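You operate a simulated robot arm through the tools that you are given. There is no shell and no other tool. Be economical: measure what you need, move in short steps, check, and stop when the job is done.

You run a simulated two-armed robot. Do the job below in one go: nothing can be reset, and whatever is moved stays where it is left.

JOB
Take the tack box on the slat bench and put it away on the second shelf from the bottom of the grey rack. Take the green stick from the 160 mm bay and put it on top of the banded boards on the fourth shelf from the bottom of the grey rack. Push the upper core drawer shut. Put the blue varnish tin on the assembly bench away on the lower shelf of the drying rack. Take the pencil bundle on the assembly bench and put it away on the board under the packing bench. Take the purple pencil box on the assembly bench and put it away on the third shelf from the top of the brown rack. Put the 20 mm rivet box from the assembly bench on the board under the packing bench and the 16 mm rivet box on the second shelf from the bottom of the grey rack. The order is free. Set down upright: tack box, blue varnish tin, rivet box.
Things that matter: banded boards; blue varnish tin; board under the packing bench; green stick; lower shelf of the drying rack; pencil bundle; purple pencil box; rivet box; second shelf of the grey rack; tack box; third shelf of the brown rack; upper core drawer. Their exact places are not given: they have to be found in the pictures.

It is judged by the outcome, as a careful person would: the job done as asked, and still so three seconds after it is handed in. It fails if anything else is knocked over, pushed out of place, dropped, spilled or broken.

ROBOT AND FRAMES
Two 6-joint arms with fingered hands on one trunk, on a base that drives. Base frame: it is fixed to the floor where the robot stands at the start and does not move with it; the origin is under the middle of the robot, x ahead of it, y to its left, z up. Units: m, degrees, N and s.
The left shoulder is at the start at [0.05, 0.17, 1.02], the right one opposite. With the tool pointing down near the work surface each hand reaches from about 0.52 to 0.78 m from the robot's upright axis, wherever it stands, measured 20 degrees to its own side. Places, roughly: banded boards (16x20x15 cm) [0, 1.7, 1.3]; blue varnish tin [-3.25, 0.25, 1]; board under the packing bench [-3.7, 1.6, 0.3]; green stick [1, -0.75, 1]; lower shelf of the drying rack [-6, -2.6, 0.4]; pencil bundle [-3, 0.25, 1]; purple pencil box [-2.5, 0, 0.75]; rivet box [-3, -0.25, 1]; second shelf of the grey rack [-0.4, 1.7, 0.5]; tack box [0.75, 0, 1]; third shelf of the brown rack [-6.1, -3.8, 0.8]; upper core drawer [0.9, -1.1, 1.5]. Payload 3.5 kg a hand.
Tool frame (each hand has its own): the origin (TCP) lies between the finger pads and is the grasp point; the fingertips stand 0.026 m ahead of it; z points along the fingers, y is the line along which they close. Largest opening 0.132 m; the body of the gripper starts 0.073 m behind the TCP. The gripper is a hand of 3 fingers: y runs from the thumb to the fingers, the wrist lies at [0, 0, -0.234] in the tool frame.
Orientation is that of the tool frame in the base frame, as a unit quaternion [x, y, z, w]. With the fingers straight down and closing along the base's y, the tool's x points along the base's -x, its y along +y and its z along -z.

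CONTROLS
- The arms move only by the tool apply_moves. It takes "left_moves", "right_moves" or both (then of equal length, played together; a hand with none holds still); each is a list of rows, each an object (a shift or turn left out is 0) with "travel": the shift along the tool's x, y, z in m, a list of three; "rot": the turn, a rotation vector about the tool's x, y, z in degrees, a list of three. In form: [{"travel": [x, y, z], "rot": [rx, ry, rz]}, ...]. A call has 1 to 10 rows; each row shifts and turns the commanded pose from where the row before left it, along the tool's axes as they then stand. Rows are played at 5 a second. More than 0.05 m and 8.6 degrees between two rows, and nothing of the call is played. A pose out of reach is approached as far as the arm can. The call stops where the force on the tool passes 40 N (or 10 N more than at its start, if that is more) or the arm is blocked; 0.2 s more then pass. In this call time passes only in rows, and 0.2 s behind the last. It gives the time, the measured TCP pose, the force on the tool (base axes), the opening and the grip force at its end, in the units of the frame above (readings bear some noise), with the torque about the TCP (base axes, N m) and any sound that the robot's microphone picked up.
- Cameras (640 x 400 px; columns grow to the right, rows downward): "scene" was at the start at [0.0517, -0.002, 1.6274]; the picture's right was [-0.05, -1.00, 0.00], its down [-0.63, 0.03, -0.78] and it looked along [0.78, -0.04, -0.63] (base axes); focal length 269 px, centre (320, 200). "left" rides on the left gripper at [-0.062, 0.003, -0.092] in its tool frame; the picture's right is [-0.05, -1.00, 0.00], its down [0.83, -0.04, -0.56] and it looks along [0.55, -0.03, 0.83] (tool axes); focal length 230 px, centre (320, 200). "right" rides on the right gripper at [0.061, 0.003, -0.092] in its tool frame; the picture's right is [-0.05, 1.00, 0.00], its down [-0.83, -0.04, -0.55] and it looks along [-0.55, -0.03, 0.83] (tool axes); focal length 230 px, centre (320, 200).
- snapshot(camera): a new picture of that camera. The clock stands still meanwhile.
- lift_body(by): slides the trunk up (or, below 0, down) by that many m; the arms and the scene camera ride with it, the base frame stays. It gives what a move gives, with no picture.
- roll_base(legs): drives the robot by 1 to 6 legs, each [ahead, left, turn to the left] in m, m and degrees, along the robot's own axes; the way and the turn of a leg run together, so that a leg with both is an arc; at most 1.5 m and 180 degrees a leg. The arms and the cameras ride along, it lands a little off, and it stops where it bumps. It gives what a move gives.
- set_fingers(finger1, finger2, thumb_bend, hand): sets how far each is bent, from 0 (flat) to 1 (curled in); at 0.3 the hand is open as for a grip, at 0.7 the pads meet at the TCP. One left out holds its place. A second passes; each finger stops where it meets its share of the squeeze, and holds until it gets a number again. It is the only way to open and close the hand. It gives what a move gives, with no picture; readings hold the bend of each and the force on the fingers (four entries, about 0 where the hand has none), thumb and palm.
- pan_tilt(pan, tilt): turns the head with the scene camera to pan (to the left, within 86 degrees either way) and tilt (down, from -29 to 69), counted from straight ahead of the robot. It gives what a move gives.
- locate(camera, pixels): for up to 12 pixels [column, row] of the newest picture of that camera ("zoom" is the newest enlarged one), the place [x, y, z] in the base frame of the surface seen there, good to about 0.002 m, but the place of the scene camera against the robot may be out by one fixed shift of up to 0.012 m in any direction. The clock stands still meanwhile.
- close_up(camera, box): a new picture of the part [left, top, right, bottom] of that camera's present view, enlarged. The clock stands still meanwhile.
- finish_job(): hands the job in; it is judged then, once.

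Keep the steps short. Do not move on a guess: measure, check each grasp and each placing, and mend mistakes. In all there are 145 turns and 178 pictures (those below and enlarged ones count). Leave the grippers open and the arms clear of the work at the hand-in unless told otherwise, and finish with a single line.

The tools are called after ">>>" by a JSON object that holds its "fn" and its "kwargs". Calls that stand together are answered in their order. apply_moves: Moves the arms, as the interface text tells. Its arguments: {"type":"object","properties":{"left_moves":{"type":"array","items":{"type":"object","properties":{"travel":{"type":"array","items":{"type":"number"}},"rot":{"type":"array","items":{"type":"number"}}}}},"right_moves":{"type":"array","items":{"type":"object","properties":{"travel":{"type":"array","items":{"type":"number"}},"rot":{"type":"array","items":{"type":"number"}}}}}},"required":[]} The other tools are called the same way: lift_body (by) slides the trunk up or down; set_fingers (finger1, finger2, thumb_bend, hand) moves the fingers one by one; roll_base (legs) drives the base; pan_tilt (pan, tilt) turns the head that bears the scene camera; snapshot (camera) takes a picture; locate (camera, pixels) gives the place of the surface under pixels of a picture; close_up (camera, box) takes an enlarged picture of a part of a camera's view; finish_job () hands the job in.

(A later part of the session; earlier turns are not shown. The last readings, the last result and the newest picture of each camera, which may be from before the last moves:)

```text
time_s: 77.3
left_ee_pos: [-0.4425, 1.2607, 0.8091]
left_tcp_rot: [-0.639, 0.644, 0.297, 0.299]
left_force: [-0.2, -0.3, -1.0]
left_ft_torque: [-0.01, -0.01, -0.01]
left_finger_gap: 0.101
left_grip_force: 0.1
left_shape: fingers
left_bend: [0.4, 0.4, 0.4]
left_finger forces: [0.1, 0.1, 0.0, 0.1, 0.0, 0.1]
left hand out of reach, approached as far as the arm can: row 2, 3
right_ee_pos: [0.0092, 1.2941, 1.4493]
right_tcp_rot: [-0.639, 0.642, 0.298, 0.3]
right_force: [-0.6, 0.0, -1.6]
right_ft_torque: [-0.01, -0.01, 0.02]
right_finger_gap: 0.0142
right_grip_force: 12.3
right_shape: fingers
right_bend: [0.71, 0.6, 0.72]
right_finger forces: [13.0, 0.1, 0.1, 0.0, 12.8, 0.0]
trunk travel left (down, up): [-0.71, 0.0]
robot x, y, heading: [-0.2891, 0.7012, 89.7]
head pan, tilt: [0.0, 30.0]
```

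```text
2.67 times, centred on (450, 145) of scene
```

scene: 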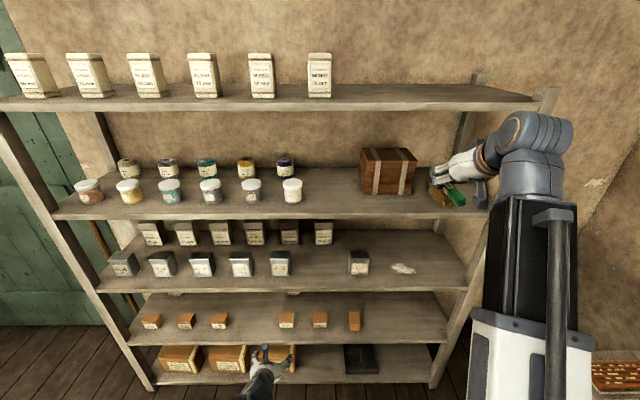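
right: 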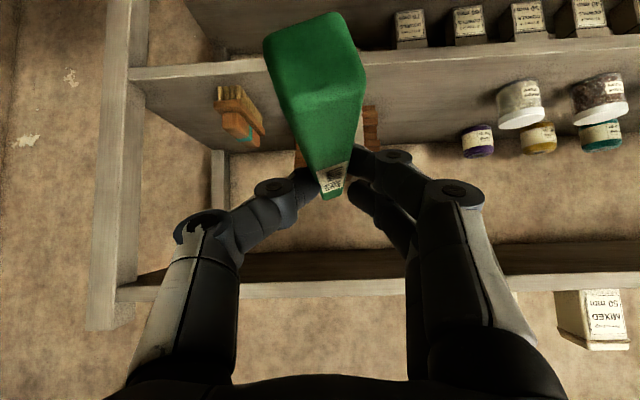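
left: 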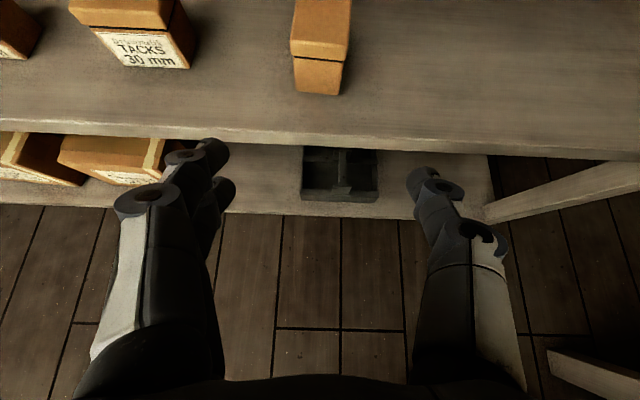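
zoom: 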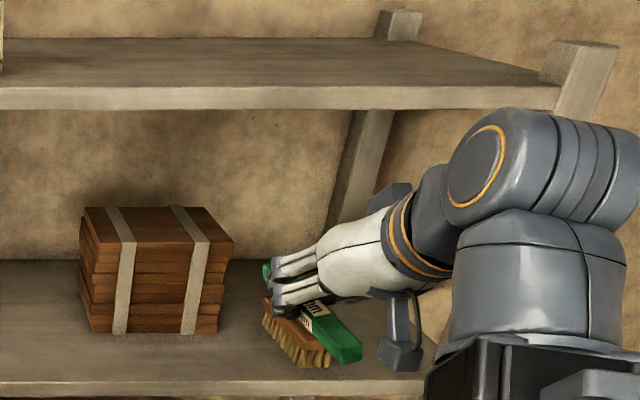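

Boards span x -0.108..0.07, front y 1.672, top 1.343; the shelf above has its underside at ~1.55. Drive closer and reach forward at z≈1.42.

>>> {"fn": "roll_base", "kwargs": {"legs": [[0.15, 0.02, 0.3]]}}

>>> {"fn": "apply_moves", "kwargs": {"right_moves": [{"travel": [0.006, 0, 0.046]}, {"travel": [-0.0316, 0, 0.0377]}, {"travel": [-0.0316, 0, 0.0377]}, {"travel": [-0.0257, 0, 0.0306]}]}}

>>> {"fn": "close_up", "kwargs": {"camera": "scene", "box": [300, 40, 560, 220]}}

>>> {"fn": "snapshot", "kwargs": {"camera": "right"}}

```text
time_s: 78.7
left_ee_pos: [-0.4631, 1.4097, 0.8078]
left_tcp_rot: [-0.641, 0.642, 0.298, 0.298]
left_force: [-1.2, -0.5, -1.0]
left_ft_torque: [-0.02, -0.02, 0.04]
left_finger_gap: 0.1011
left_grip_force: 0.1
left_shape: fingers
left_bend: [0.4, 0.4, 0.4]
left_finger forces: [0.1, 0.1, 0.0, 0.1, 0.0, 0.0]
right_ee_pos: [-0.0119, 1.4452, 1.4484]
right_tcp_rot: [-0.641, 0.642, 0.298, 0.299]
right_force: [-1.5, 0.3, -0.8]
right_ft_torque: [0.02, 0.01, 0.01]
right_finger_gap: 0.0145
right_grip_force: 12.4
right_shape: fingers
right_bend: [0.71, 0.6, 0.72]
right_finger forces: [12.8, 0.0, 0.1, 0.1, 12.8, 0.1]
trunk travel left (down, up): [-0.71, 0.0]
robot x, y, heading: [-0.3091, 0.8511, 89.6]
head pan, tilt: [0.0, 30.0]
```

```text
time_s: 79.7
left_ee_pos: [-0.4627, 1.4091, 0.8094]
left_tcp_rot: [-0.641, 0.642, 0.297, 0.298]
left_force: [0.1, -0.5, -0.6]
left_ft_torque: [0.0, 0.0, 0.0]
left_finger_gap: 0.1009
left_grip_force: 0.0
left_shape: fingers
left_bend: [0.4, 0.4, 0.4]
left_finger forces: [0.0, 0.0, 0.0, 0.0, 0.0, 0.0]
right_ee_pos: [-0.0095, 1.6158, 1.4159]
right_tcp_rot: [-0.64, 0.642, 0.298, 0.299]
right_force: [0.3, -0.5, -0.3]
right_ft_torque: [0.06, -0.01, 0.01]
right_finger_gap: 0.0141
right_grip_force: 12.8
right_shape: fingers
right_bend: [0.71, 0.6, 0.72]
right_finger forces: [12.8, 0.0, 0.1, 0.0, 12.7, 0.0]
trunk travel left (down, up): [-0.71, 0.0]
robot x, y, heading: [-0.3076, 0.8495, 89.9]
head pan, tilt: [0.0, 30.0]
```

```text
2.22 times, centred on (430, 130) of scene
```

zoom: 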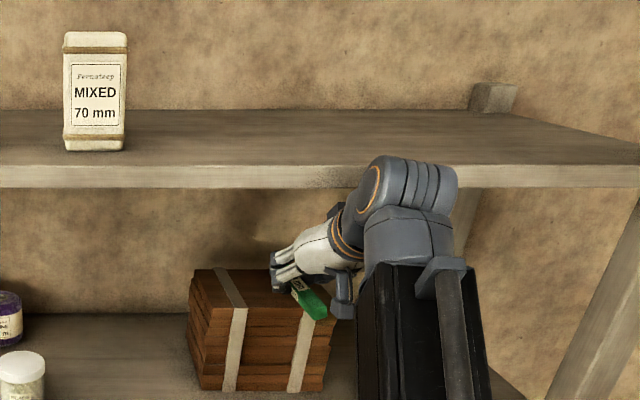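

```text
127 pictures are left
```

right: 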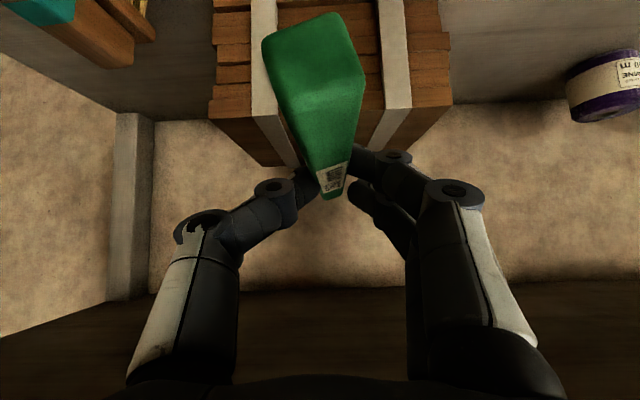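

>>> {"fn": "apply_moves", "kwargs": {"right_moves": [{"travel": [-0.0045, 0, 0.0245]}, {"travel": [-0.0045, 0, 0.0245]}, {"travel": [-0.0045, 0, 0.0246]}]}}

>>> {"fn": "close_up", "kwargs": {"camera": "scene", "box": [340, 60, 530, 220]}}

>>> {"fn": "snapshot", "kwargs": {"camera": "right"}}

```text
time_s: 80.5
left_ee_pos: [-0.4629, 1.4094, 0.808]
left_tcp_rot: [-0.64, 0.643, 0.297, 0.298]
left_force: [-0.5, 1.0, 0.4]
left_ft_torque: [0.0, 0.01, 0.01]
left_finger_gap: 0.1012
left_grip_force: 0.1
left_shape: fingers
left_bend: [0.4, 0.4, 0.4]
left_finger forces: [0.0, 0.0, 0.0, 0.1, 0.0, 0.0]
right_ee_pos: [-0.0089, 1.6814, 1.3777]
right_tcp_rot: [-0.64, 0.642, 0.298, 0.299]
right_force: [-0.4, -0.4, 0.1]
right_ft_torque: [-0.02, 0.01, -0.01]
right_finger_gap: 0.0143
right_grip_force: 12.5
right_shape: fingers
right_bend: [0.71, 0.6, 0.72]
right_finger forces: [12.8, 0.0, 0.0, 0.0, 12.7, 0.1]
trunk travel left (down, up): [-0.71, 0.0]
robot x, y, heading: [-0.3086, 0.8529, 89.6]
head pan, tilt: [0.0, 30.0]
```

```text
2.50 times, centred on (435, 140) of scene
```

zoom: 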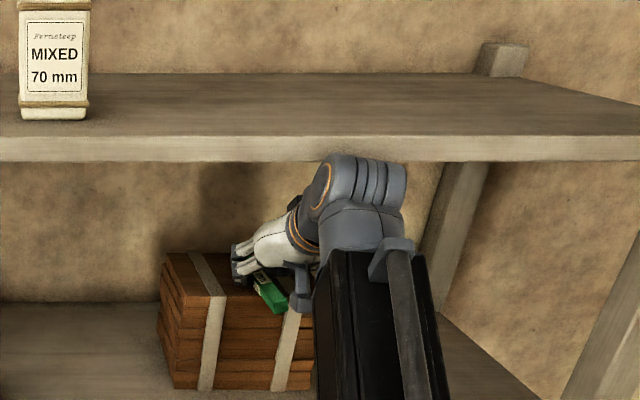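

```text
125 pictures are left
```

right: 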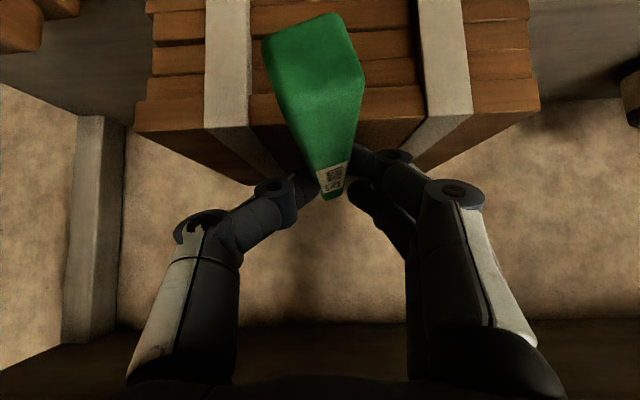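

>>> {"fn": "apply_moves", "kwargs": {"right_moves": [{"travel": [-0.0045, 0, 0.0054]}, {"travel": [-0.0045, 0, 0.0054]}, {"travel": [0.0023, 0, 0.0019]}, {"travel": [0.0015, 0, 0.0013]}]}}

```text
time_s: 81.5
left_ee_pos: [-0.4635, 1.4083, 0.8099]
left_tcp_rot: [-0.64, 0.642, 0.298, 0.299]
left_force: [-0.2, 0.0, 0.6]
left_ft_torque: [-0.03, 0.02, 0.01]
left_finger_gap: 0.1011
left_grip_force: 0.1
left_shape: fingers
left_bend: [0.4, 0.4, 0.4]
left_finger forces: [0.1, 0.0, 0.0, 0.0, 0.0, 0.1]
right_ee_pos: [-0.0115, 1.6931, 1.3742]
right_tcp_rot: [-0.639, 0.642, 0.299, 0.301]
right_force: [0.4, 0.5, 5.6]
right_ft_torque: [0.08, 0.09, -0.04]
right_finger_gap: 0.0142
right_grip_force: 16.6
right_shape: fingers
right_bend: [0.71, 0.6, 0.72]
right_finger forces: [17.9, 0.0, 0.0, 0.0, 15.0, 0.0]
trunk travel left (down, up): [-0.71, 0.0]
robot x, y, heading: [-0.3074, 0.8456, 89.8]
head pan, tilt: [0.0, 30.0]
```

Contact felt (5.6 N). Release gently and rise straight up.

>>> {"fn": "set_fingers", "kwargs": {"hand": "right", "finger1": 0.55, "finger2": 0.55, "thumb_bend": 0.55}}

>>> {"fn": "snapshot", "kwargs": {"camera": "right"}}

```text
time_s: 82.5
left_ee_pos: [-0.4635, 1.4081, 0.8098]
left_tcp_rot: [-0.64, 0.642, 0.298, 0.299]
left_force: [0.2, 0.5, -0.5]
left_ft_torque: [0.0, -0.02, 0.01]
left_finger_gap: 0.1008
left_grip_force: 0.0
left_shape: fingers
left_bend: [0.4, 0.4, 0.4]
left_finger forces: [0.0, 0.0, 0.1, 0.0, 0.1, 0.0]
right_ee_pos: [-0.0122, 1.6928, 1.3763]
right_tcp_rot: [-0.639, 0.641, 0.3, 0.301]
right_force: [4.1, 2.0, 20.2]
right_ft_torque: [0.38, 0.21, -0.16]
right_finger_gap: 0.0367
right_grip_force: 10.1
right_shape: fingers
right_bend: [0.65, 0.55, 0.55]
right_finger forces: [20.6, 0.0, 0.0, 0.1, 0.1, 0.0]
trunk travel left (down, up): [-0.71, 0.0]
robot x, y, heading: [-0.3078, 0.8516, 89.6]
head pan, tilt: [0.0, 30.0]
```

```text
124 pictures are left
```

right: 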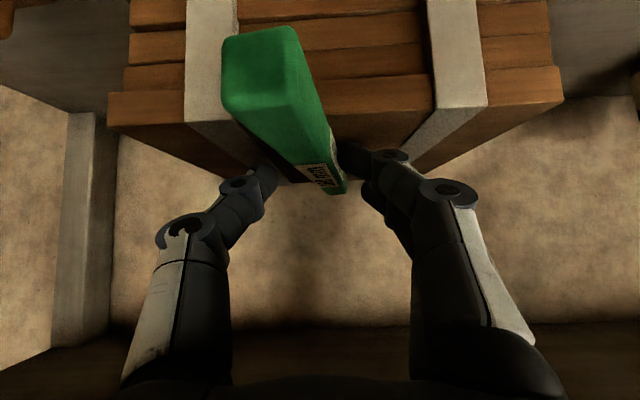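

>>> {"fn": "apply_moves", "kwargs": {"right_moves": [{"travel": [-0.0038, 0, -0.0032]}, {"travel": [-0.0038, 0, -0.0032]}, {"travel": [-0.0077, 0, -0.0064]}]}}

>>> {"fn": "set_fingers", "kwargs": {"hand": "right", "finger1": 0.5, "finger2": 0.5, "thumb_bend": 0.5}}

>>> {"fn": "snapshot", "kwargs": {"camera": "right"}}

```text
time_s: 83.3
left_ee_pos: [-0.4635, 1.4075, 0.8103]
left_tcp_rot: [-0.64, 0.642, 0.298, 0.3]
left_force: [-0.7, 0.1, 0.0]
left_ft_torque: [-0.02, 0.01, 0.01]
left_finger_gap: 0.101
left_grip_force: 0.0
left_shape: fingers
left_bend: [0.4, 0.4, 0.4]
left_finger forces: [0.0, 0.1, 0.0, 0.0, 0.0, 0.0]
right_ee_pos: [-0.0127, 1.686, 1.3778]
right_tcp_rot: [-0.64, 0.643, 0.298, 0.295]
right_force: [0.1, 0.7, 0.4]
right_ft_torque: [0.0, 0.0, 0.0]
right_finger_gap: 0.0506
right_grip_force: 0.0
right_shape: fingers
right_bend: [0.55, 0.55, 0.55]
right_finger forces: [0.0, 0.0, 0.1, 0.0, 0.0, 0.0]
right hand out of reach, approached as far as the arm can: row 2, 3
trunk travel left (down, up): [-0.71, 0.0]
robot x, y, heading: [-0.3102, 0.8506, 89.7]
head pan, tilt: [0.0, 30.0]
stopped in row 3 (right hand): the force on the tool passed its limit at 44 N (the readings are from after the stop); the commanded pose is now the measured one
```

```text
time_s: 84.3
left_ee_pos: [-0.4632, 1.4069, 0.8091]
left_tcp_rot: [-0.64, 0.642, 0.298, 0.299]
left_force: [0.1, 0.9, 0.2]
left_ft_torque: [0.01, -0.01, -0.02]
left_finger_gap: 0.1009
left_grip_force: 0.0
left_shape: fingers
left_bend: [0.4, 0.4, 0.4]
left_finger forces: [0.1, 0.0, 0.0, 0.0, 0.0, 0.0]
right_ee_pos: [-0.0127, 1.6868, 1.3791]
right_tcp_rot: [-0.64, 0.642, 0.3, 0.297]
right_force: [0.2, 0.7, 0.4]
right_ft_torque: [0.01, 0.0, 0.02]
right_finger_gap: 0.067
right_grip_force: 0.1
right_shape: fingers
right_bend: [0.5, 0.5, 0.5]
right_finger forces: [0.1, 0.0, 0.0, 0.0, 0.0, 0.0]
trunk travel left (down, up): [-0.71, 0.0]
robot x, y, heading: [-0.3068, 0.8453, 89.6]
head pan, tilt: [0.0, 30.0]
```

```text
123 pictures are left
```

right: 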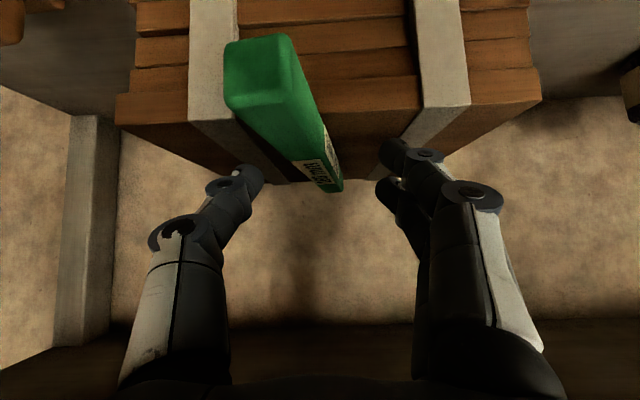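

>>> {"fn": "locate", "kwargs": {"camera": "right", "pixels": [[255, 50], [228, 90], [285, 85], [325, 190], [310, 150], [345, 185], [252, 172], [390, 148]]}}

```text
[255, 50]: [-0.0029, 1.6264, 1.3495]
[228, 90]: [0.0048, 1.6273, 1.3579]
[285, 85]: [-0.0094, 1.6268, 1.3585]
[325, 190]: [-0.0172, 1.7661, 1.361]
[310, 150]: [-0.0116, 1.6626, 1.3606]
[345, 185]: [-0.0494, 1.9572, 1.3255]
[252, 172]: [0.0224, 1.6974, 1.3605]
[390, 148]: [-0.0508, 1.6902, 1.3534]
```

>>> {"fn": "apply_moves", "kwargs": {"right_moves": [{"travel": [0.0129, 0, -0.0153]}, {"travel": [0.0193, 0, -0.023]}, {"travel": [0.0193, 0, -0.023]}, {"travel": [0.0193, 0, -0.023]}, {"travel": [0.0193, 0, -0.023]}, {"travel": [0.0193, 0, -0.023]}]}}

>>> {"fn": "close_up", "kwargs": {"camera": "scene", "box": [300, 40, 560, 220]}}

>>> {"fn": "snapshot", "kwargs": {"camera": "right"}}

```text
time_s: 85.7
left_ee_pos: [-0.4639, 1.4096, 0.8099]
left_tcp_rot: [-0.64, 0.643, 0.297, 0.298]
left_force: [-0.3, -0.3, 0.1]
left_ft_torque: [-0.02, 0.01, 0.0]
left_finger_gap: 0.1012
left_grip_force: 0.1
left_shape: fingers
left_bend: [0.4, 0.4, 0.4]
left_finger forces: [0.0, 0.0, 0.0, 0.0, 0.0, 0.1]
right_ee_pos: [-0.0154, 1.5175, 1.3786]
right_tcp_rot: [-0.64, 0.642, 0.299, 0.298]
right_force: [-0.1, 0.4, 0.9]
right_ft_torque: [0.01, 0.02, 0.0]
right_finger_gap: 0.0673
right_grip_force: 0.0
right_shape: fingers
right_bend: [0.5, 0.5, 0.5]
right_finger forces: [0.0, 0.1, 0.0, 0.0, 0.0, 0.0]
trunk travel left (down, up): [-0.71, 0.0]
robot x, y, heading: [-0.3108, 0.8455, 89.9]
head pan, tilt: [0.0, 30.0]
```

```text
2.22 times, centred on (430, 130) of scene
```

zoom: 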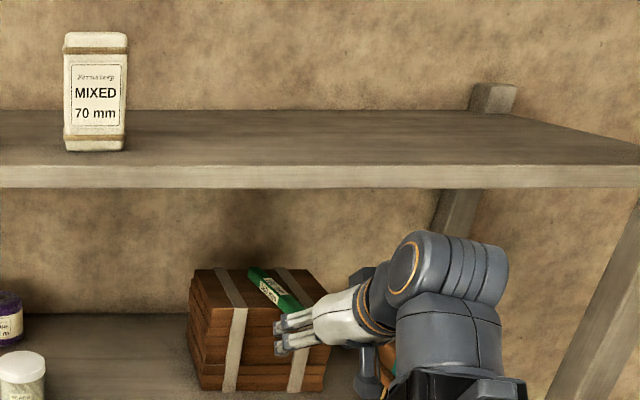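

```text
121 pictures are left
```

right: 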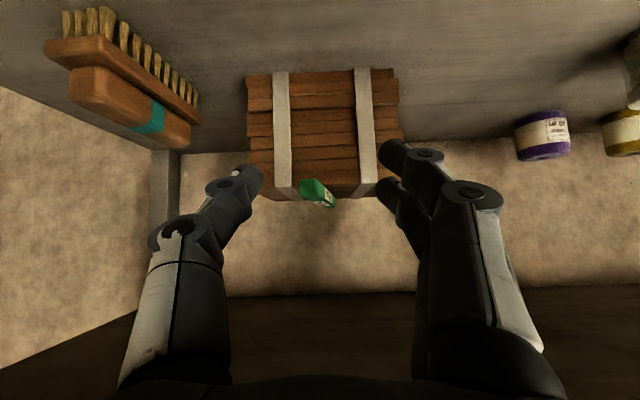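

Stick lies on the banded boards. Now back off and turn toward the assembly bench (-x), raising the low left hand a bit, then look.

>>> {"fn": "apply_moves", "kwargs": {"left_moves": [{"travel": [-0.0306, 0, -0.0257]}, {"travel": [-0.0306, 0, -0.0257]}, {"travel": [-0.0306, 0, -0.0257]}, {"travel": [-0.0306, 0, -0.0257]}, {"travel": [-0.0306, 0, -0.0257]}, {"travel": [-0.0306, 0, -0.0257]}, {"travel": [-0.0306, 0, -0.0257]}], "right_moves": [{"travel": [0.0257, 0, -0.0306]}, {"travel": [0.0257, 0, -0.0306]}, {"travel": [0.0257, 0, -0.0306]}, {"travel": [0.0306, 0, 0.0257]}, {"travel": [0.0306, 0, 0.0257]}, {"travel": [0.0306, 0, 0.0257]}, {"travel": [0.0306, 0, 0.0257]}]}}

>>> {"fn": "roll_base", "kwargs": {"legs": [[-0.85, 0, 0], [0, 0, 90]]}}

>>> {"fn": "pan_tilt", "kwargs": {"pan": 0, "tilt": 15}}

>>> {"fn": "snapshot", "kwargs": {"camera": "scene"}}

>>> {"fn": "pan_tilt", "kwargs": {"pan": 45, "tilt": 15}}

>>> {"fn": "snapshot", "kwargs": {"camera": "scene"}}

```text
time_s: 87.3
left_ee_pos: [-0.4597, 1.501, 1.0498]
left_tcp_rot: [-0.641, 0.642, 0.297, 0.298]
left_force: [0.4, -0.1, -0.5]
left_ft_torque: [0.02, 0.0, 0.01]
left_finger_gap: 0.101
left_grip_force: 0.0
left_shape: fingers
left_bend: [0.4, 0.4, 0.4]
left_finger forces: [0.0, 0.0, 0.0, 0.0, 0.0, 0.0]
left hand out of reach, approached as far as the arm can: row 1, 2, 3, 4, 5, 6, 7
right_ee_pos: [-0.0003, 1.4393, 1.2456]
right_tcp_rot: [-0.642, 0.642, 0.298, 0.295]
right_force: [-0.1, -0.5, 0.2]
right_ft_torque: [-0.01, 0.02, -0.01]
right_finger_gap: 0.0669
right_grip_force: 0.0
right_shape: fingers
right_bend: [0.5, 0.5, 0.5]
right_finger forces: [0.0, 0.0, 0.0, 0.0, 0.1, 0.0]
right hand out of reach, approached as far as the arm can: row 5, 6, 7
trunk travel left (down, up): [-0.71, 0.0]
robot x, y, heading: [-0.3056, 0.8466, 89.5]
head pan, tilt: [0.0, 30.0]
```

```text
time_s: 95.6
left_ee_pos: [-0.9559, -0.1511, 1.0491]
left_tcp_rot: [0.907, 0.004, -0.421, 0.002]
left_force: [-0.9, 1.4, 0.3]
left_ft_torque: [0.02, 0.02, 0.01]
left_finger_gap: 0.101
left_grip_force: 0.0
left_shape: fingers
left_bend: [0.4, 0.4, 0.4]
left_finger forces: [0.1, 0.0, 0.1, 0.0, 0.0, 0.0]
right_ee_pos: [-0.9021, 0.3078, 1.2442]
right_tcp_rot: [0.907, 0.006, -0.42, 0.005]
right_force: [1.9, 0.6, -0.9]
right_ft_torque: [0.0, 0.03, 0.0]
right_finger_gap: 0.0672
right_grip_force: 0.2
right_shape: fingers
right_bend: [0.5, 0.5, 0.5]
right_finger forces: [0.0, 0.0, 0.0, 0.0, 0.0, 0.0]
trunk travel left (down, up): [-0.71, 0.0]
robot x, y, heading: [-0.3053, 0.0117, -179.3]
head pan, tilt: [0.0, 30.0]
```

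```text
time_s: 96.4
left_ee_pos: [-0.9561, -0.1505, 1.0498]
left_tcp_rot: [0.907, 0.005, -0.421, 0.003]
left_force: [-0.9, 0.1, 0.2]
left_ft_torque: [0.03, -0.03, -0.01]
left_finger_gap: 0.1011
left_grip_force: 0.1
left_shape: fingers
left_bend: [0.4, 0.4, 0.4]
left_finger forces: [0.0, 0.0, 0.0, 0.0, 0.0, 0.1]
right_ee_pos: [-0.9009, 0.3096, 1.2458]
right_tcp_rot: [0.907, 0.006, -0.42, 0.005]
right_force: [-1.4, 0.2, -0.1]
right_ft_torque: [-0.02, 0.01, 0.05]
right_finger_gap: 0.0673
right_grip_force: 0.1
right_shape: fingers
right_bend: [0.5, 0.5, 0.5]
right_finger forces: [0.0, 0.0, 0.1, 0.0, 0.0, 0.1]
trunk travel left (down, up): [-0.71, 0.0]
robot x, y, heading: [-0.3056, 0.0074, -179.7]
head pan, tilt: [0.0, 15.0]
```

```text
120 pictures are left
```

scene: 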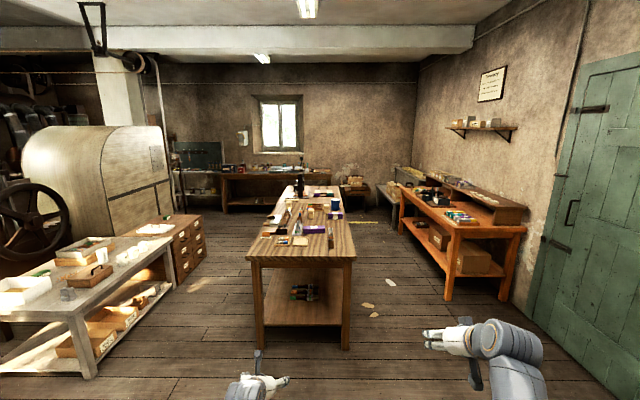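

```text
time_s: 97.5
left_ee_pos: [-0.9559, -0.1517, 1.0498]
left_tcp_rot: [0.907, 0.005, -0.421, 0.003]
left_force: [0.5, -0.2, -0.1]
left_ft_torque: [0.01, 0.02, 0.02]
left_finger_gap: 0.101
left_grip_force: 0.0
left_shape: fingers
left_bend: [0.4, 0.4, 0.4]
left_finger forces: [0.0, 0.0, 0.0, 0.0, 0.1, 0.0]
right_ee_pos: [-0.9005, 0.3092, 1.2459]
right_tcp_rot: [0.907, 0.005, -0.42, 0.005]
right_force: [0.7, -0.3, 0.6]
right_ft_torque: [0.03, 0.0, 0.03]
right_finger_gap: 0.0673
right_grip_force: 0.1
right_shape: fingers
right_bend: [0.5, 0.5, 0.5]
right_finger forces: [0.0, 0.0, 0.0, 0.0, 0.0, 0.0]
trunk travel left (down, up): [-0.71, 0.0]
robot x, y, heading: [-0.3095, 0.0083, -179.3]
head pan, tilt: [45.0, 15.0]
```

```text
119 pictures are left
```

scene: 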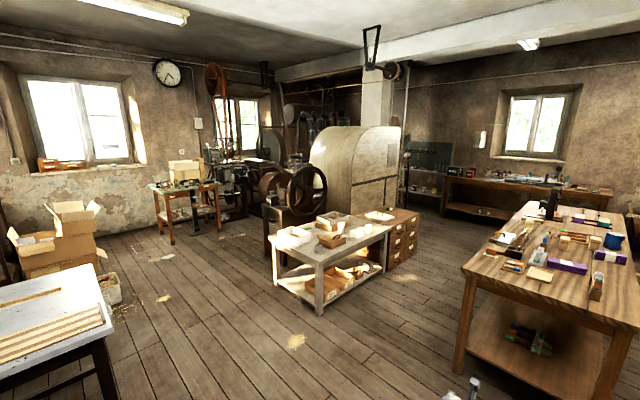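

>>> {"fn": "pan_tilt", "kwargs": {"pan": 0, "tilt": 15}}

>>> {"fn": "close_up", "kwargs": {"camera": "scene", "box": [230, 165, 370, 265]}}

>>> {"fn": "locate", "kwargs": {"camera": "zoom", "pixels": [[90, 380], [560, 380], [480, 140], [300, 130], [370, 280], [480, 160], [290, 275], [450, 380], [500, 210]]}}

>>> {"fn": "close_up", "kwargs": {"camera": "scene", "box": [380, 160, 540, 300]}}

>>> {"fn": "locate", "kwargs": {"camera": "zoom", "pixels": [[100, 200], [290, 260], [560, 270], [270, 500], [200, 370], [350, 400], [290, 370], [230, 330]]}}

```text
time_s: 98.6
left_ee_pos: [-0.9565, -0.1501, 1.0491]
left_tcp_rot: [0.907, 0.005, -0.421, 0.002]
left_force: [-0.4, -0.2, 0.7]
left_ft_torque: [0.01, -0.01, 0.01]
left_finger_gap: 0.101
left_grip_force: 0.1
left_shape: fingers
left_bend: [0.4, 0.4, 0.4]
left_finger forces: [0.1, 0.0, 0.1, 0.0, 0.0, 0.0]
right_ee_pos: [-0.9021, 0.3097, 1.2444]
right_tcp_rot: [0.907, 0.005, -0.42, 0.006]
right_force: [0.3, 1.1, 1.2]
right_ft_torque: [0.01, -0.02, -0.01]
right_finger_gap: 0.0674
right_grip_force: 0.0
right_shape: fingers
right_bend: [0.5, 0.5, 0.5]
right_finger forces: [0.1, 0.0, 0.0, 0.0, 0.0, 0.0]
trunk travel left (down, up): [-0.71, 0.0]
robot x, y, heading: [-0.3038, 0.0096, -179.2]
head pan, tilt: [0.0, 15.0]
```

```text
4.00 times, centred on (300, 215) of scene
```

zoom: 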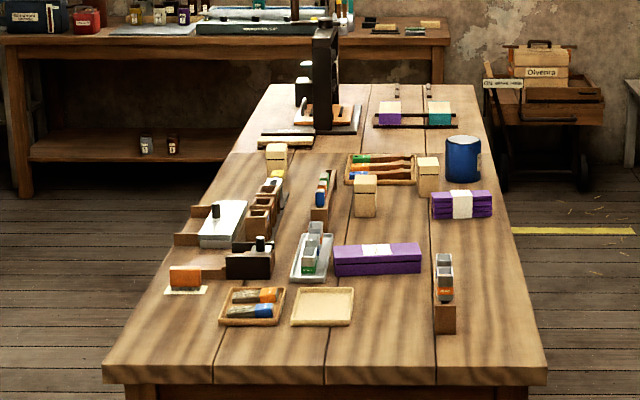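

```text
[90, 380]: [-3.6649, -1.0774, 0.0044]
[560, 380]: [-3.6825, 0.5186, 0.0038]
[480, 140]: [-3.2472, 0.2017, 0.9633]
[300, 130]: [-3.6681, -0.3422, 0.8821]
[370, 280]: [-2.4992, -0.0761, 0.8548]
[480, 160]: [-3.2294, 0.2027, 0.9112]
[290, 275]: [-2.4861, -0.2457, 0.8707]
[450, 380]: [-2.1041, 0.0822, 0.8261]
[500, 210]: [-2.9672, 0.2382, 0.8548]
```

```text
2.86 times, centred on (460, 230) of scene
```

zoom: 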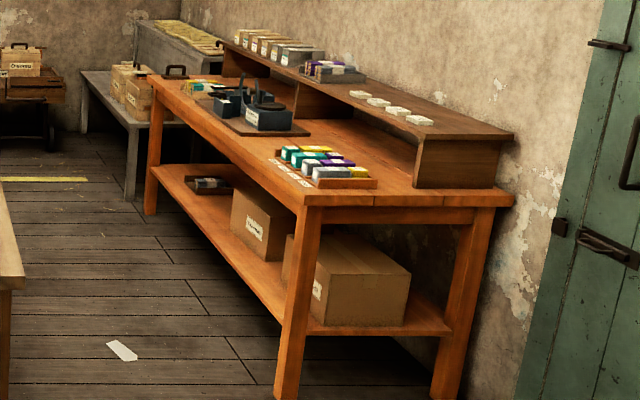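

```text
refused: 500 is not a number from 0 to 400
```

>>> {"fn": "locate", "kwargs": {"camera": "zoom", "pixels": [[300, 200], [160, 85], [270, 310], [190, 190], [225, 200], [250, 215], [300, 240], [350, 330], [430, 320], [290, 380], [150, 210], [230, 245]]}}

>>> {"fn": "roll_base", "kwargs": {"legs": [[0, -0.72, 0], [1.3, 0, 0]]}}

>>> {"fn": "pan_tilt", "kwargs": {"pan": 50, "tilt": 30}}

>>> {"fn": "snapshot", "kwargs": {"camera": "scene"}}

```text
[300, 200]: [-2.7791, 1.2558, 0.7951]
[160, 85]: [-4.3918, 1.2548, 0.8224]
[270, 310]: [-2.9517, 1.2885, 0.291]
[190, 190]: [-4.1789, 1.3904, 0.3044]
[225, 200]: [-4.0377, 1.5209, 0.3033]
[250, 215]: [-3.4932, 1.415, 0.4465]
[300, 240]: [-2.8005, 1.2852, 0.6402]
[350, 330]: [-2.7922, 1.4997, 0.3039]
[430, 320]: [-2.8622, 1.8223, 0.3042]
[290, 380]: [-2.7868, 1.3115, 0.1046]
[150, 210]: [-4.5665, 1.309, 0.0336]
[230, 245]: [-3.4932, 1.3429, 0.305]
```

```text
time_s: 104.2
left_ee_pos: [-1.1208, 0.5772, 1.0493]
left_tcp_rot: [0.907, 0.007, -0.421, 0.002]
left_force: [0.0, -0.7, 0.1]
left_ft_torque: [-0.02, 0.0, -0.02]
left_finger_gap: 0.1009
left_grip_force: 0.1
left_shape: fingers
left_bend: [0.4, 0.4, 0.4]
left_finger forces: [0.1, 0.0, 0.0, 0.0, 0.1, 0.0]
right_ee_pos: [-1.0665, 1.0359, 1.2459]
right_tcp_rot: [0.908, 0.007, -0.42, 0.006]
right_force: [0.3, 0.5, -1.0]
right_ft_torque: [-0.02, 0.01, 0.01]
right_finger_gap: 0.0673
right_grip_force: 0.1
right_shape: fingers
right_bend: [0.5, 0.5, 0.5]
right_finger forces: [0.1, 0.0, 0.0, 0.1, 0.1, 0.1]
trunk travel left (down, up): [-0.71, 0.0]
robot x, y, heading: [-0.4699, 0.7406, -179.1]
head pan, tilt: [0.0, 15.0]
stopped in leg 2: the robot was blocked; the commanded pose is now the measured one
```

```text
time_s: 105.3
left_ee_pos: [-1.1196, 0.5753, 1.0493]
left_tcp_rot: [0.907, 0.007, -0.421, 0.003]
left_force: [0.5, -0.6, -1.3]
left_ft_torque: [0.01, 0.01, 0.0]
left_finger_gap: 0.101
left_grip_force: 0.1
left_shape: fingers
left_bend: [0.4, 0.4, 0.4]
left_finger forces: [0.0, 0.1, 0.0, 0.0, 0.0, 0.1]
right_ee_pos: [-1.0672, 1.035, 1.2445]
right_tcp_rot: [0.907, 0.007, -0.421, 0.006]
right_force: [-0.7, 0.4, -0.3]
right_ft_torque: [-0.01, -0.03, 0.04]
right_finger_gap: 0.067
right_grip_force: 0.1
right_shape: fingers
right_bend: [0.5, 0.5, 0.5]
right_finger forces: [0.1, 0.1, 0.0, 0.0, 0.0, 0.0]
trunk travel left (down, up): [-0.71, 0.0]
robot x, y, heading: [-0.47, 0.7406, -178.9]
head pan, tilt: [50.0, 30.0]
```

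```text
116 pictures are left
```

scene: 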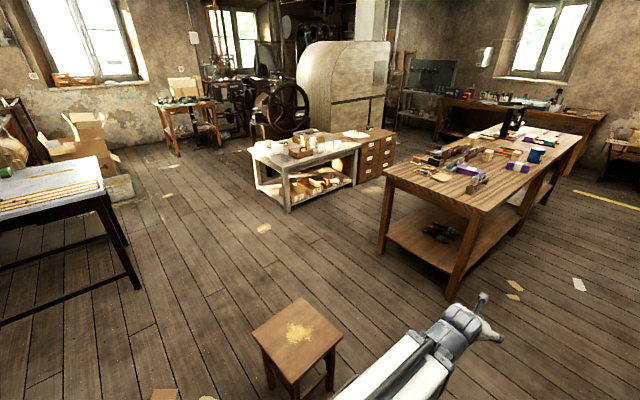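

I bumped against the bin I had seen earlier. Look down to check it.

>>> {"fn": "pan_tilt", "kwargs": {"pan": 15, "tilt": 60}}

>>> {"fn": "snapshot", "kwargs": {"camera": "scene"}}

>>> {"fn": "locate", "kwargs": {"camera": "scene", "pixels": [[320, 200], [250, 250], [320, 250], [250, 350], [400, 300], [350, 320], [180, 300]]}}

```text
time_s: 106.3
left_ee_pos: [-1.1203, 0.5752, 1.05]
left_tcp_rot: [0.907, 0.007, -0.42, 0.003]
left_force: [0.3, -0.2, -0.6]
left_ft_torque: [0.01, 0.0, 0.0]
left_finger_gap: 0.1011
left_grip_force: 0.1
left_shape: fingers
left_bend: [0.4, 0.4, 0.4]
left_finger forces: [0.0, 0.0, 0.0, 0.0, 0.0, 0.0]
right_ee_pos: [-1.0666, 1.0355, 1.2443]
right_tcp_rot: [0.907, 0.007, -0.42, 0.006]
right_force: [-0.3, 0.0, 0.4]
right_ft_torque: [-0.02, -0.04, 0.01]
right_finger_gap: 0.0672
right_grip_force: 0.1
right_shape: fingers
right_bend: [0.5, 0.5, 0.5]
right_finger forces: [0.1, 0.0, 0.0, 0.1, 0.0, 0.0]
trunk travel left (down, up): [-0.71, 0.0]
robot x, y, heading: [-0.4682, 0.74, -179.2]
head pan, tilt: [15.0, 60.0]
```

```text
115 pictures are left
```

scene: 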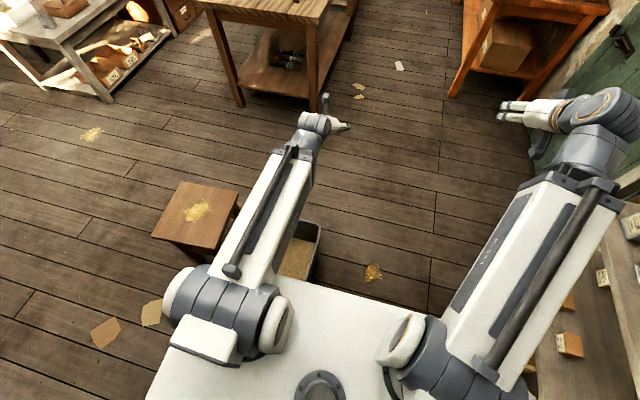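

```text
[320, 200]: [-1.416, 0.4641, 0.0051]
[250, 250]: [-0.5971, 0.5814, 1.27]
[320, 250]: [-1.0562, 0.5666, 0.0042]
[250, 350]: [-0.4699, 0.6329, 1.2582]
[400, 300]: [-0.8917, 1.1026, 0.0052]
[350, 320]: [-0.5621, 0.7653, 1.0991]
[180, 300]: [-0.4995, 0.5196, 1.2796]
```

>>> {"fn": "locate", "kwargs": {"camera": "scene", "pixels": [[318, 225], [312, 265], [300, 222], [300, 260], [316, 228], [195, 205], [240, 195], [150, 235]]}}

>>> {"fn": "roll_base", "kwargs": {"legs": [[-0.06, 0, -0.8]]}}

>>> {"fn": "snapshot", "kwargs": {"camera": "scene"}}

```text
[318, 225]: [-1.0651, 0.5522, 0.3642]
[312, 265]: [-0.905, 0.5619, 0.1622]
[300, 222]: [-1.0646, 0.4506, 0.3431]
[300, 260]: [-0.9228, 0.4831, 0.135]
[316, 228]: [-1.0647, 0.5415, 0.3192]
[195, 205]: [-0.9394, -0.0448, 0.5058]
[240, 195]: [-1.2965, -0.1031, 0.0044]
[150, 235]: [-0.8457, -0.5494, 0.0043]
```

```text
time_s: 107.3
left_ee_pos: [-1.0606, 0.5838, 1.0503]
left_tcp_rot: [0.907, 0.0, -0.422, 0.0]
left_force: [-0.3, -0.1, -0.3]
left_ft_torque: [0.01, 0.01, 0.0]
left_finger_gap: 0.1013
left_grip_force: 0.1
left_shape: fingers
left_bend: [0.4, 0.4, 0.4]
left_finger forces: [0.1, 0.1, 0.0, 0.0, 0.0, 0.0]
right_ee_pos: [-1.0009, 1.0444, 1.2459]
right_tcp_rot: [0.907, 0.001, -0.42, 0.003]
right_force: [-0.3, 0.4, -0.7]
right_ft_torque: [-0.03, -0.01, 0.03]
right_finger_gap: 0.0673
right_grip_force: 0.1
right_shape: fingers
right_bend: [0.5, 0.5, 0.5]
right_finger forces: [0.0, 0.0, 0.0, 0.1, 0.0, 0.0]
trunk travel left (down, up): [-0.71, 0.0]
robot x, y, heading: [-0.4119, 0.7409, -180.2]
head pan, tilt: [15.0, 60.0]
```

```text
114 pictures are left
```

scene: 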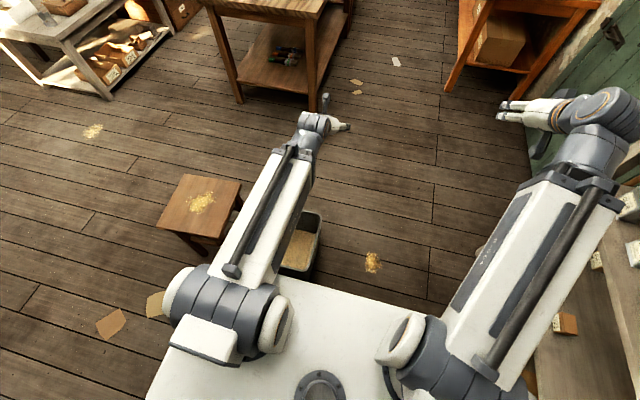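

Bin is upright and unmoved. Drive around it (y≈1.05), then down the aisle to (-2.6, 0.78).

>>> {"fn": "roll_base", "kwargs": {"legs": [[0, -0.32, 0], [1.4, 0, 0], [0, 0.28, 0], [0.8, 0, 0]]}}

>>> {"fn": "pan_tilt", "kwargs": {"pan": 60, "tilt": 35}}

>>> {"fn": "snapshot", "kwargs": {"camera": "scene"}}

```text
time_s: 121.4
left_ee_pos: [-3.2355, 0.5774, 1.0496]
left_tcp_rot: [0.906, 0.014, -0.422, 0.006]
left_force: [-0.2, -0.8, 0.1]
left_ft_torque: [0.0, -0.02, 0.0]
left_finger_gap: 0.101
left_grip_force: 0.1
left_shape: fingers
left_bend: [0.4, 0.4, 0.4]
left_finger forces: [0.0, 0.0, 0.1, 0.0, 0.0, 0.0]
right_ee_pos: [-3.1907, 1.0378, 1.2438]
right_tcp_rot: [0.907, 0.015, -0.421, 0.009]
right_force: [-0.4, -0.8, 1.0]
right_ft_torque: [0.0, 0.0, 0.01]
right_finger_gap: 0.0672
right_grip_force: 0.0
right_shape: fingers
right_bend: [0.5, 0.5, 0.5]
right_finger forces: [0.0, 0.1, 0.1, 0.0, 0.0, 0.0]
trunk travel left (down, up): [-0.71, 0.0]
robot x, y, heading: [-2.5912, 0.7506, -178.2]
head pan, tilt: [15.0, 60.0]
```

```text
time_s: 122.5
left_ee_pos: [-3.2364, 0.5771, 1.0498]
left_tcp_rot: [0.907, 0.015, -0.42, 0.006]
left_force: [-0.6, 0.6, 1.1]
left_ft_torque: [0.0, 0.03, 0.04]
left_finger_gap: 0.1009
left_grip_force: 0.1
left_shape: fingers
left_bend: [0.4, 0.4, 0.4]
left_finger forces: [0.0, 0.0, 0.0, 0.1, 0.1, 0.0]
right_ee_pos: [-3.1899, 1.0385, 1.2457]
right_tcp_rot: [0.907, 0.014, -0.421, 0.009]
right_force: [0.0, 0.8, 1.1]
right_ft_torque: [0.01, 0.01, 0.0]
right_finger_gap: 0.0672
right_grip_force: 0.2
right_shape: fingers
right_bend: [0.5, 0.5, 0.5]
right_finger forces: [0.1, 0.0, 0.0, 0.1, 0.1, 0.0]
trunk travel left (down, up): [-0.71, 0.0]
robot x, y, heading: [-2.5876, 0.7499, -178.2]
head pan, tilt: [60.0, 35.0]
```

```text
113 pictures are left
```

scene: 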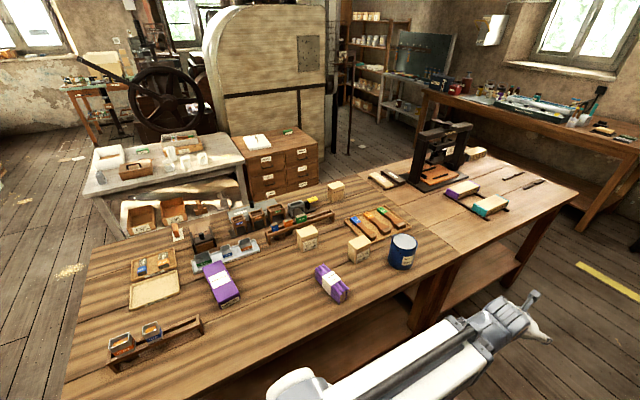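

>>> {"fn": "close_up", "kwargs": {"camera": "scene", "box": [180, 170, 440, 320]}}

>>> {"fn": "close_up", "kwargs": {"camera": "scene", "box": [280, 175, 380, 270]}}

>>> {"fn": "locate", "kwargs": {"camera": "scene", "pixels": [[335, 185], [306, 230], [358, 240], [403, 238], [404, 265], [331, 272], [322, 268], [343, 296], [214, 268], [230, 303], [220, 285], [330, 310]]}}

```text
2.46 times, centred on (310, 245) of scene
```

zoom: 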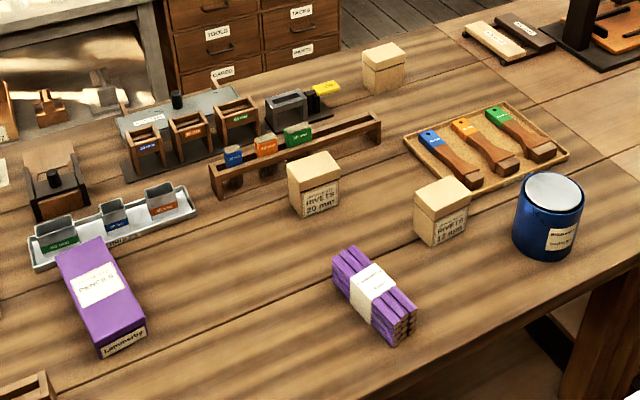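

```text
4.21 times, centred on (330, 222) of scene
```

zoom: 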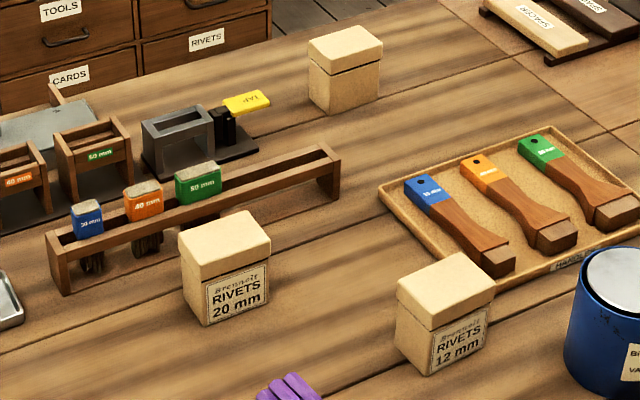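

```text
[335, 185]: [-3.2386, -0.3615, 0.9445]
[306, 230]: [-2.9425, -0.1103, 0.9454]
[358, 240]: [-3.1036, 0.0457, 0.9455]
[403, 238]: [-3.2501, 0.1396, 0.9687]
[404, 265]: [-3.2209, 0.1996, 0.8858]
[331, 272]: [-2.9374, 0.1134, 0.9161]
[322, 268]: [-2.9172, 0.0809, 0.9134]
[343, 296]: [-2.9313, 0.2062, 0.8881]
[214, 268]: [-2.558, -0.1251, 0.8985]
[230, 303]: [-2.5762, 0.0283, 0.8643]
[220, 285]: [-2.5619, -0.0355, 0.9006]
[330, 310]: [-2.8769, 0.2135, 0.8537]
```

Labels read: the nearer boxes are RIVETS 20 mm at (-2.94,-0.11) and 12 mm at (-3.10,0.05); the third's label is turned away. Pencil bundle at (-2.93,0.14), pencil box at (-2.56,-0.04), tin at (-3.25,0.15). Turn to face the bench (-y).

>>> {"fn": "roll_base", "kwargs": {"legs": [[0.03, 0, 88.2]]}}

>>> {"fn": "pan_tilt", "kwargs": {"pan": -15, "tilt": 45}}

>>> {"fn": "snapshot", "kwargs": {"camera": "scene"}}

>>> {"fn": "snapshot", "kwargs": {"camera": "right"}}

```text
time_s: 126.7
left_ee_pos: [-2.455, 0.0819, 1.0504]
left_tcp_rot: [0.642, 0.641, -0.298, 0.297]
left_force: [0.2, -0.3, -1.2]
left_ft_torque: [-0.04, 0.02, 0.01]
left_finger_gap: 0.1012
left_grip_force: 0.1
left_shape: fingers
left_bend: [0.4, 0.4, 0.4]
left_finger forces: [0.0, 0.1, 0.1, 0.0, 0.1, 0.1]
right_ee_pos: [-2.9129, 0.1425, 1.2457]
right_tcp_rot: [0.641, 0.642, -0.295, 0.299]
right_force: [0.2, 0.0, -0.2]
right_ft_torque: [-0.01, 0.0, 0.01]
right_finger_gap: 0.0672
right_grip_force: 0.0
right_shape: fingers
right_bend: [0.5, 0.5, 0.5]
right_finger forces: [0.0, 0.0, 0.0, 0.0, 0.0, 0.1]
trunk travel left (down, up): [-0.71, 0.0]
robot x, y, heading: [-2.6099, 0.7305, -89.7]
head pan, tilt: [60.0, 35.0]
```

```text
time_s: 128.2
left_ee_pos: [-2.454, 0.0814, 1.0507]
left_tcp_rot: [0.642, 0.641, -0.297, 0.297]
left_force: [-0.4, -0.8, 0.3]
left_ft_torque: [0.01, -0.02, 0.0]
left_finger_gap: 0.1009
left_grip_force: 0.0
left_shape: fingers
left_bend: [0.4, 0.4, 0.4]
left_finger forces: [0.1, 0.1, 0.1, 0.1, 0.0, 0.0]
right_ee_pos: [-2.9144, 0.1416, 1.2441]
right_tcp_rot: [0.641, 0.642, -0.295, 0.3]
right_force: [0.2, -1.1, -0.5]
right_ft_torque: [-0.02, 0.0, -0.01]
right_finger_gap: 0.0673
right_grip_force: 0.1
right_shape: fingers
right_bend: [0.5, 0.5, 0.5]
right_finger forces: [0.1, 0.1, 0.1, 0.0, 0.1, 0.1]
trunk travel left (down, up): [-0.71, 0.0]
robot x, y, heading: [-2.609, 0.7299, -89.8]
head pan, tilt: [-15.0, 45.0]
```

```text
110 pictures are left
```

scene: 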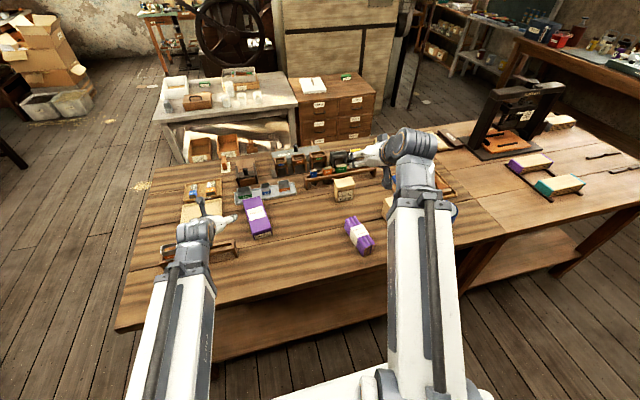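

```text
109 pictures are left
```

right: 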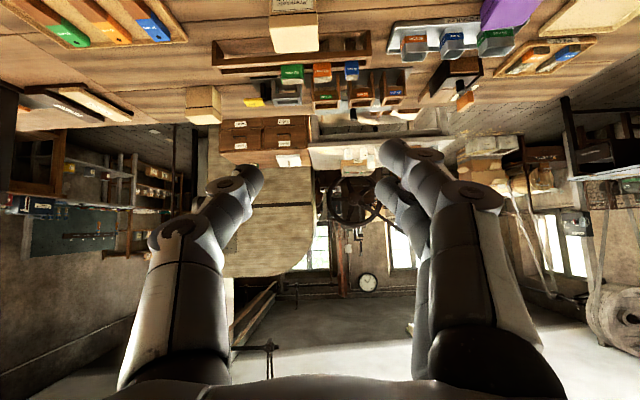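

>>> {"fn": "close_up", "kwargs": {"camera": "scene", "box": [300, 160, 400, 270]}}

>>> {"fn": "locate", "kwargs": {"camera": "scene", "pixels": [[344, 183], [336, 180], [352, 181], [344, 197], [349, 222], [359, 216], [362, 250], [356, 236], [345, 228], [371, 243], [200, 186], [311, 173]]}}

>>> {"fn": "locate", "kwargs": {"camera": "right", "pixels": [[293, 40], [275, 50], [316, 50], [295, 15], [200, 110], [220, 60], [370, 50]]}}

```text
3.64 times, centred on (350, 215) of scene
```

zoom: 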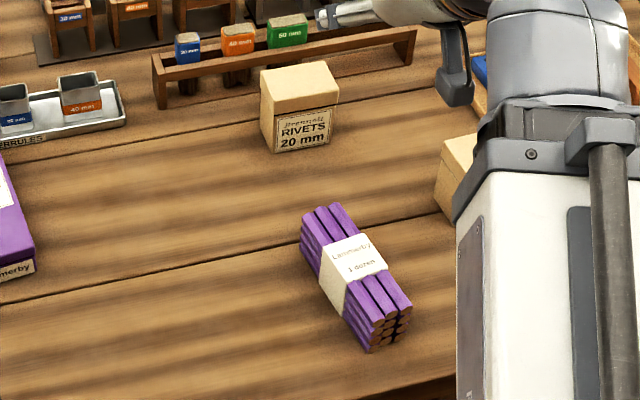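

```text
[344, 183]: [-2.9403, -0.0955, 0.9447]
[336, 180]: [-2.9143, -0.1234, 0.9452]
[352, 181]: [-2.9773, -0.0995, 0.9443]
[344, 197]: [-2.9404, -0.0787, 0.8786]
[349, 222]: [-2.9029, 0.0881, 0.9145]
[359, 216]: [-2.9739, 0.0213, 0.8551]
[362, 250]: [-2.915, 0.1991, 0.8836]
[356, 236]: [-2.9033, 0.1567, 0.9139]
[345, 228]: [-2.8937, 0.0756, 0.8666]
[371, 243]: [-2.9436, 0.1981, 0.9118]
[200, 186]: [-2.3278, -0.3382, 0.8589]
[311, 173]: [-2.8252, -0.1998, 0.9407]
```

```text
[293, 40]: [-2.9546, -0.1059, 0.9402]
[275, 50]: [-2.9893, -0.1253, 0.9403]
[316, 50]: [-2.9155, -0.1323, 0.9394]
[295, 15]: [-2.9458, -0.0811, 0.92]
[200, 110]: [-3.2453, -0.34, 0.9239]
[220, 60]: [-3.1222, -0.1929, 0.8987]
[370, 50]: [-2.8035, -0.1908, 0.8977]
```

>>> {"fn": "locate", "kwargs": {"camera": "zoom", "pixels": [[305, 222], [336, 208], [372, 318], [408, 304], [356, 260], [266, 76], [330, 66], [276, 108], [336, 94], [305, 130]]}}

>>> {"fn": "close_up", "kwargs": {"camera": "right", "box": [250, 0, 350, 62]}}

>>> {"fn": "locate", "kwargs": {"camera": "zoom", "pixels": [[137, 165], [425, 165], [145, 310], [425, 310], [280, 240]]}}

```text
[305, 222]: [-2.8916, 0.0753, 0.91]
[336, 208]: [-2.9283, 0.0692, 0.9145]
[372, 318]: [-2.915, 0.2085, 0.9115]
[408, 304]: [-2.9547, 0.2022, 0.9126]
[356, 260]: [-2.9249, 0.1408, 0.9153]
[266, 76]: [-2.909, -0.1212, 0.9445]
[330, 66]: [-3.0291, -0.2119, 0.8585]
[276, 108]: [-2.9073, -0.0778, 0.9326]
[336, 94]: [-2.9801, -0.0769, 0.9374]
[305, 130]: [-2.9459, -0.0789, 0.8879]
```

```text
6.40 times, centred on (300, 31) of right
```

zoom: 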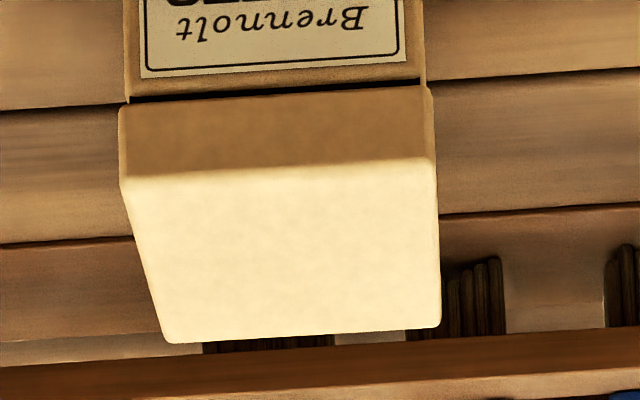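

```text
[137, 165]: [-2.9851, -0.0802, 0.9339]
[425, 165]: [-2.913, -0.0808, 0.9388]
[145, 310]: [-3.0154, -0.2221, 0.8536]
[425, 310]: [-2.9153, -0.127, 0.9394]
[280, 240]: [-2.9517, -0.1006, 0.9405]
```

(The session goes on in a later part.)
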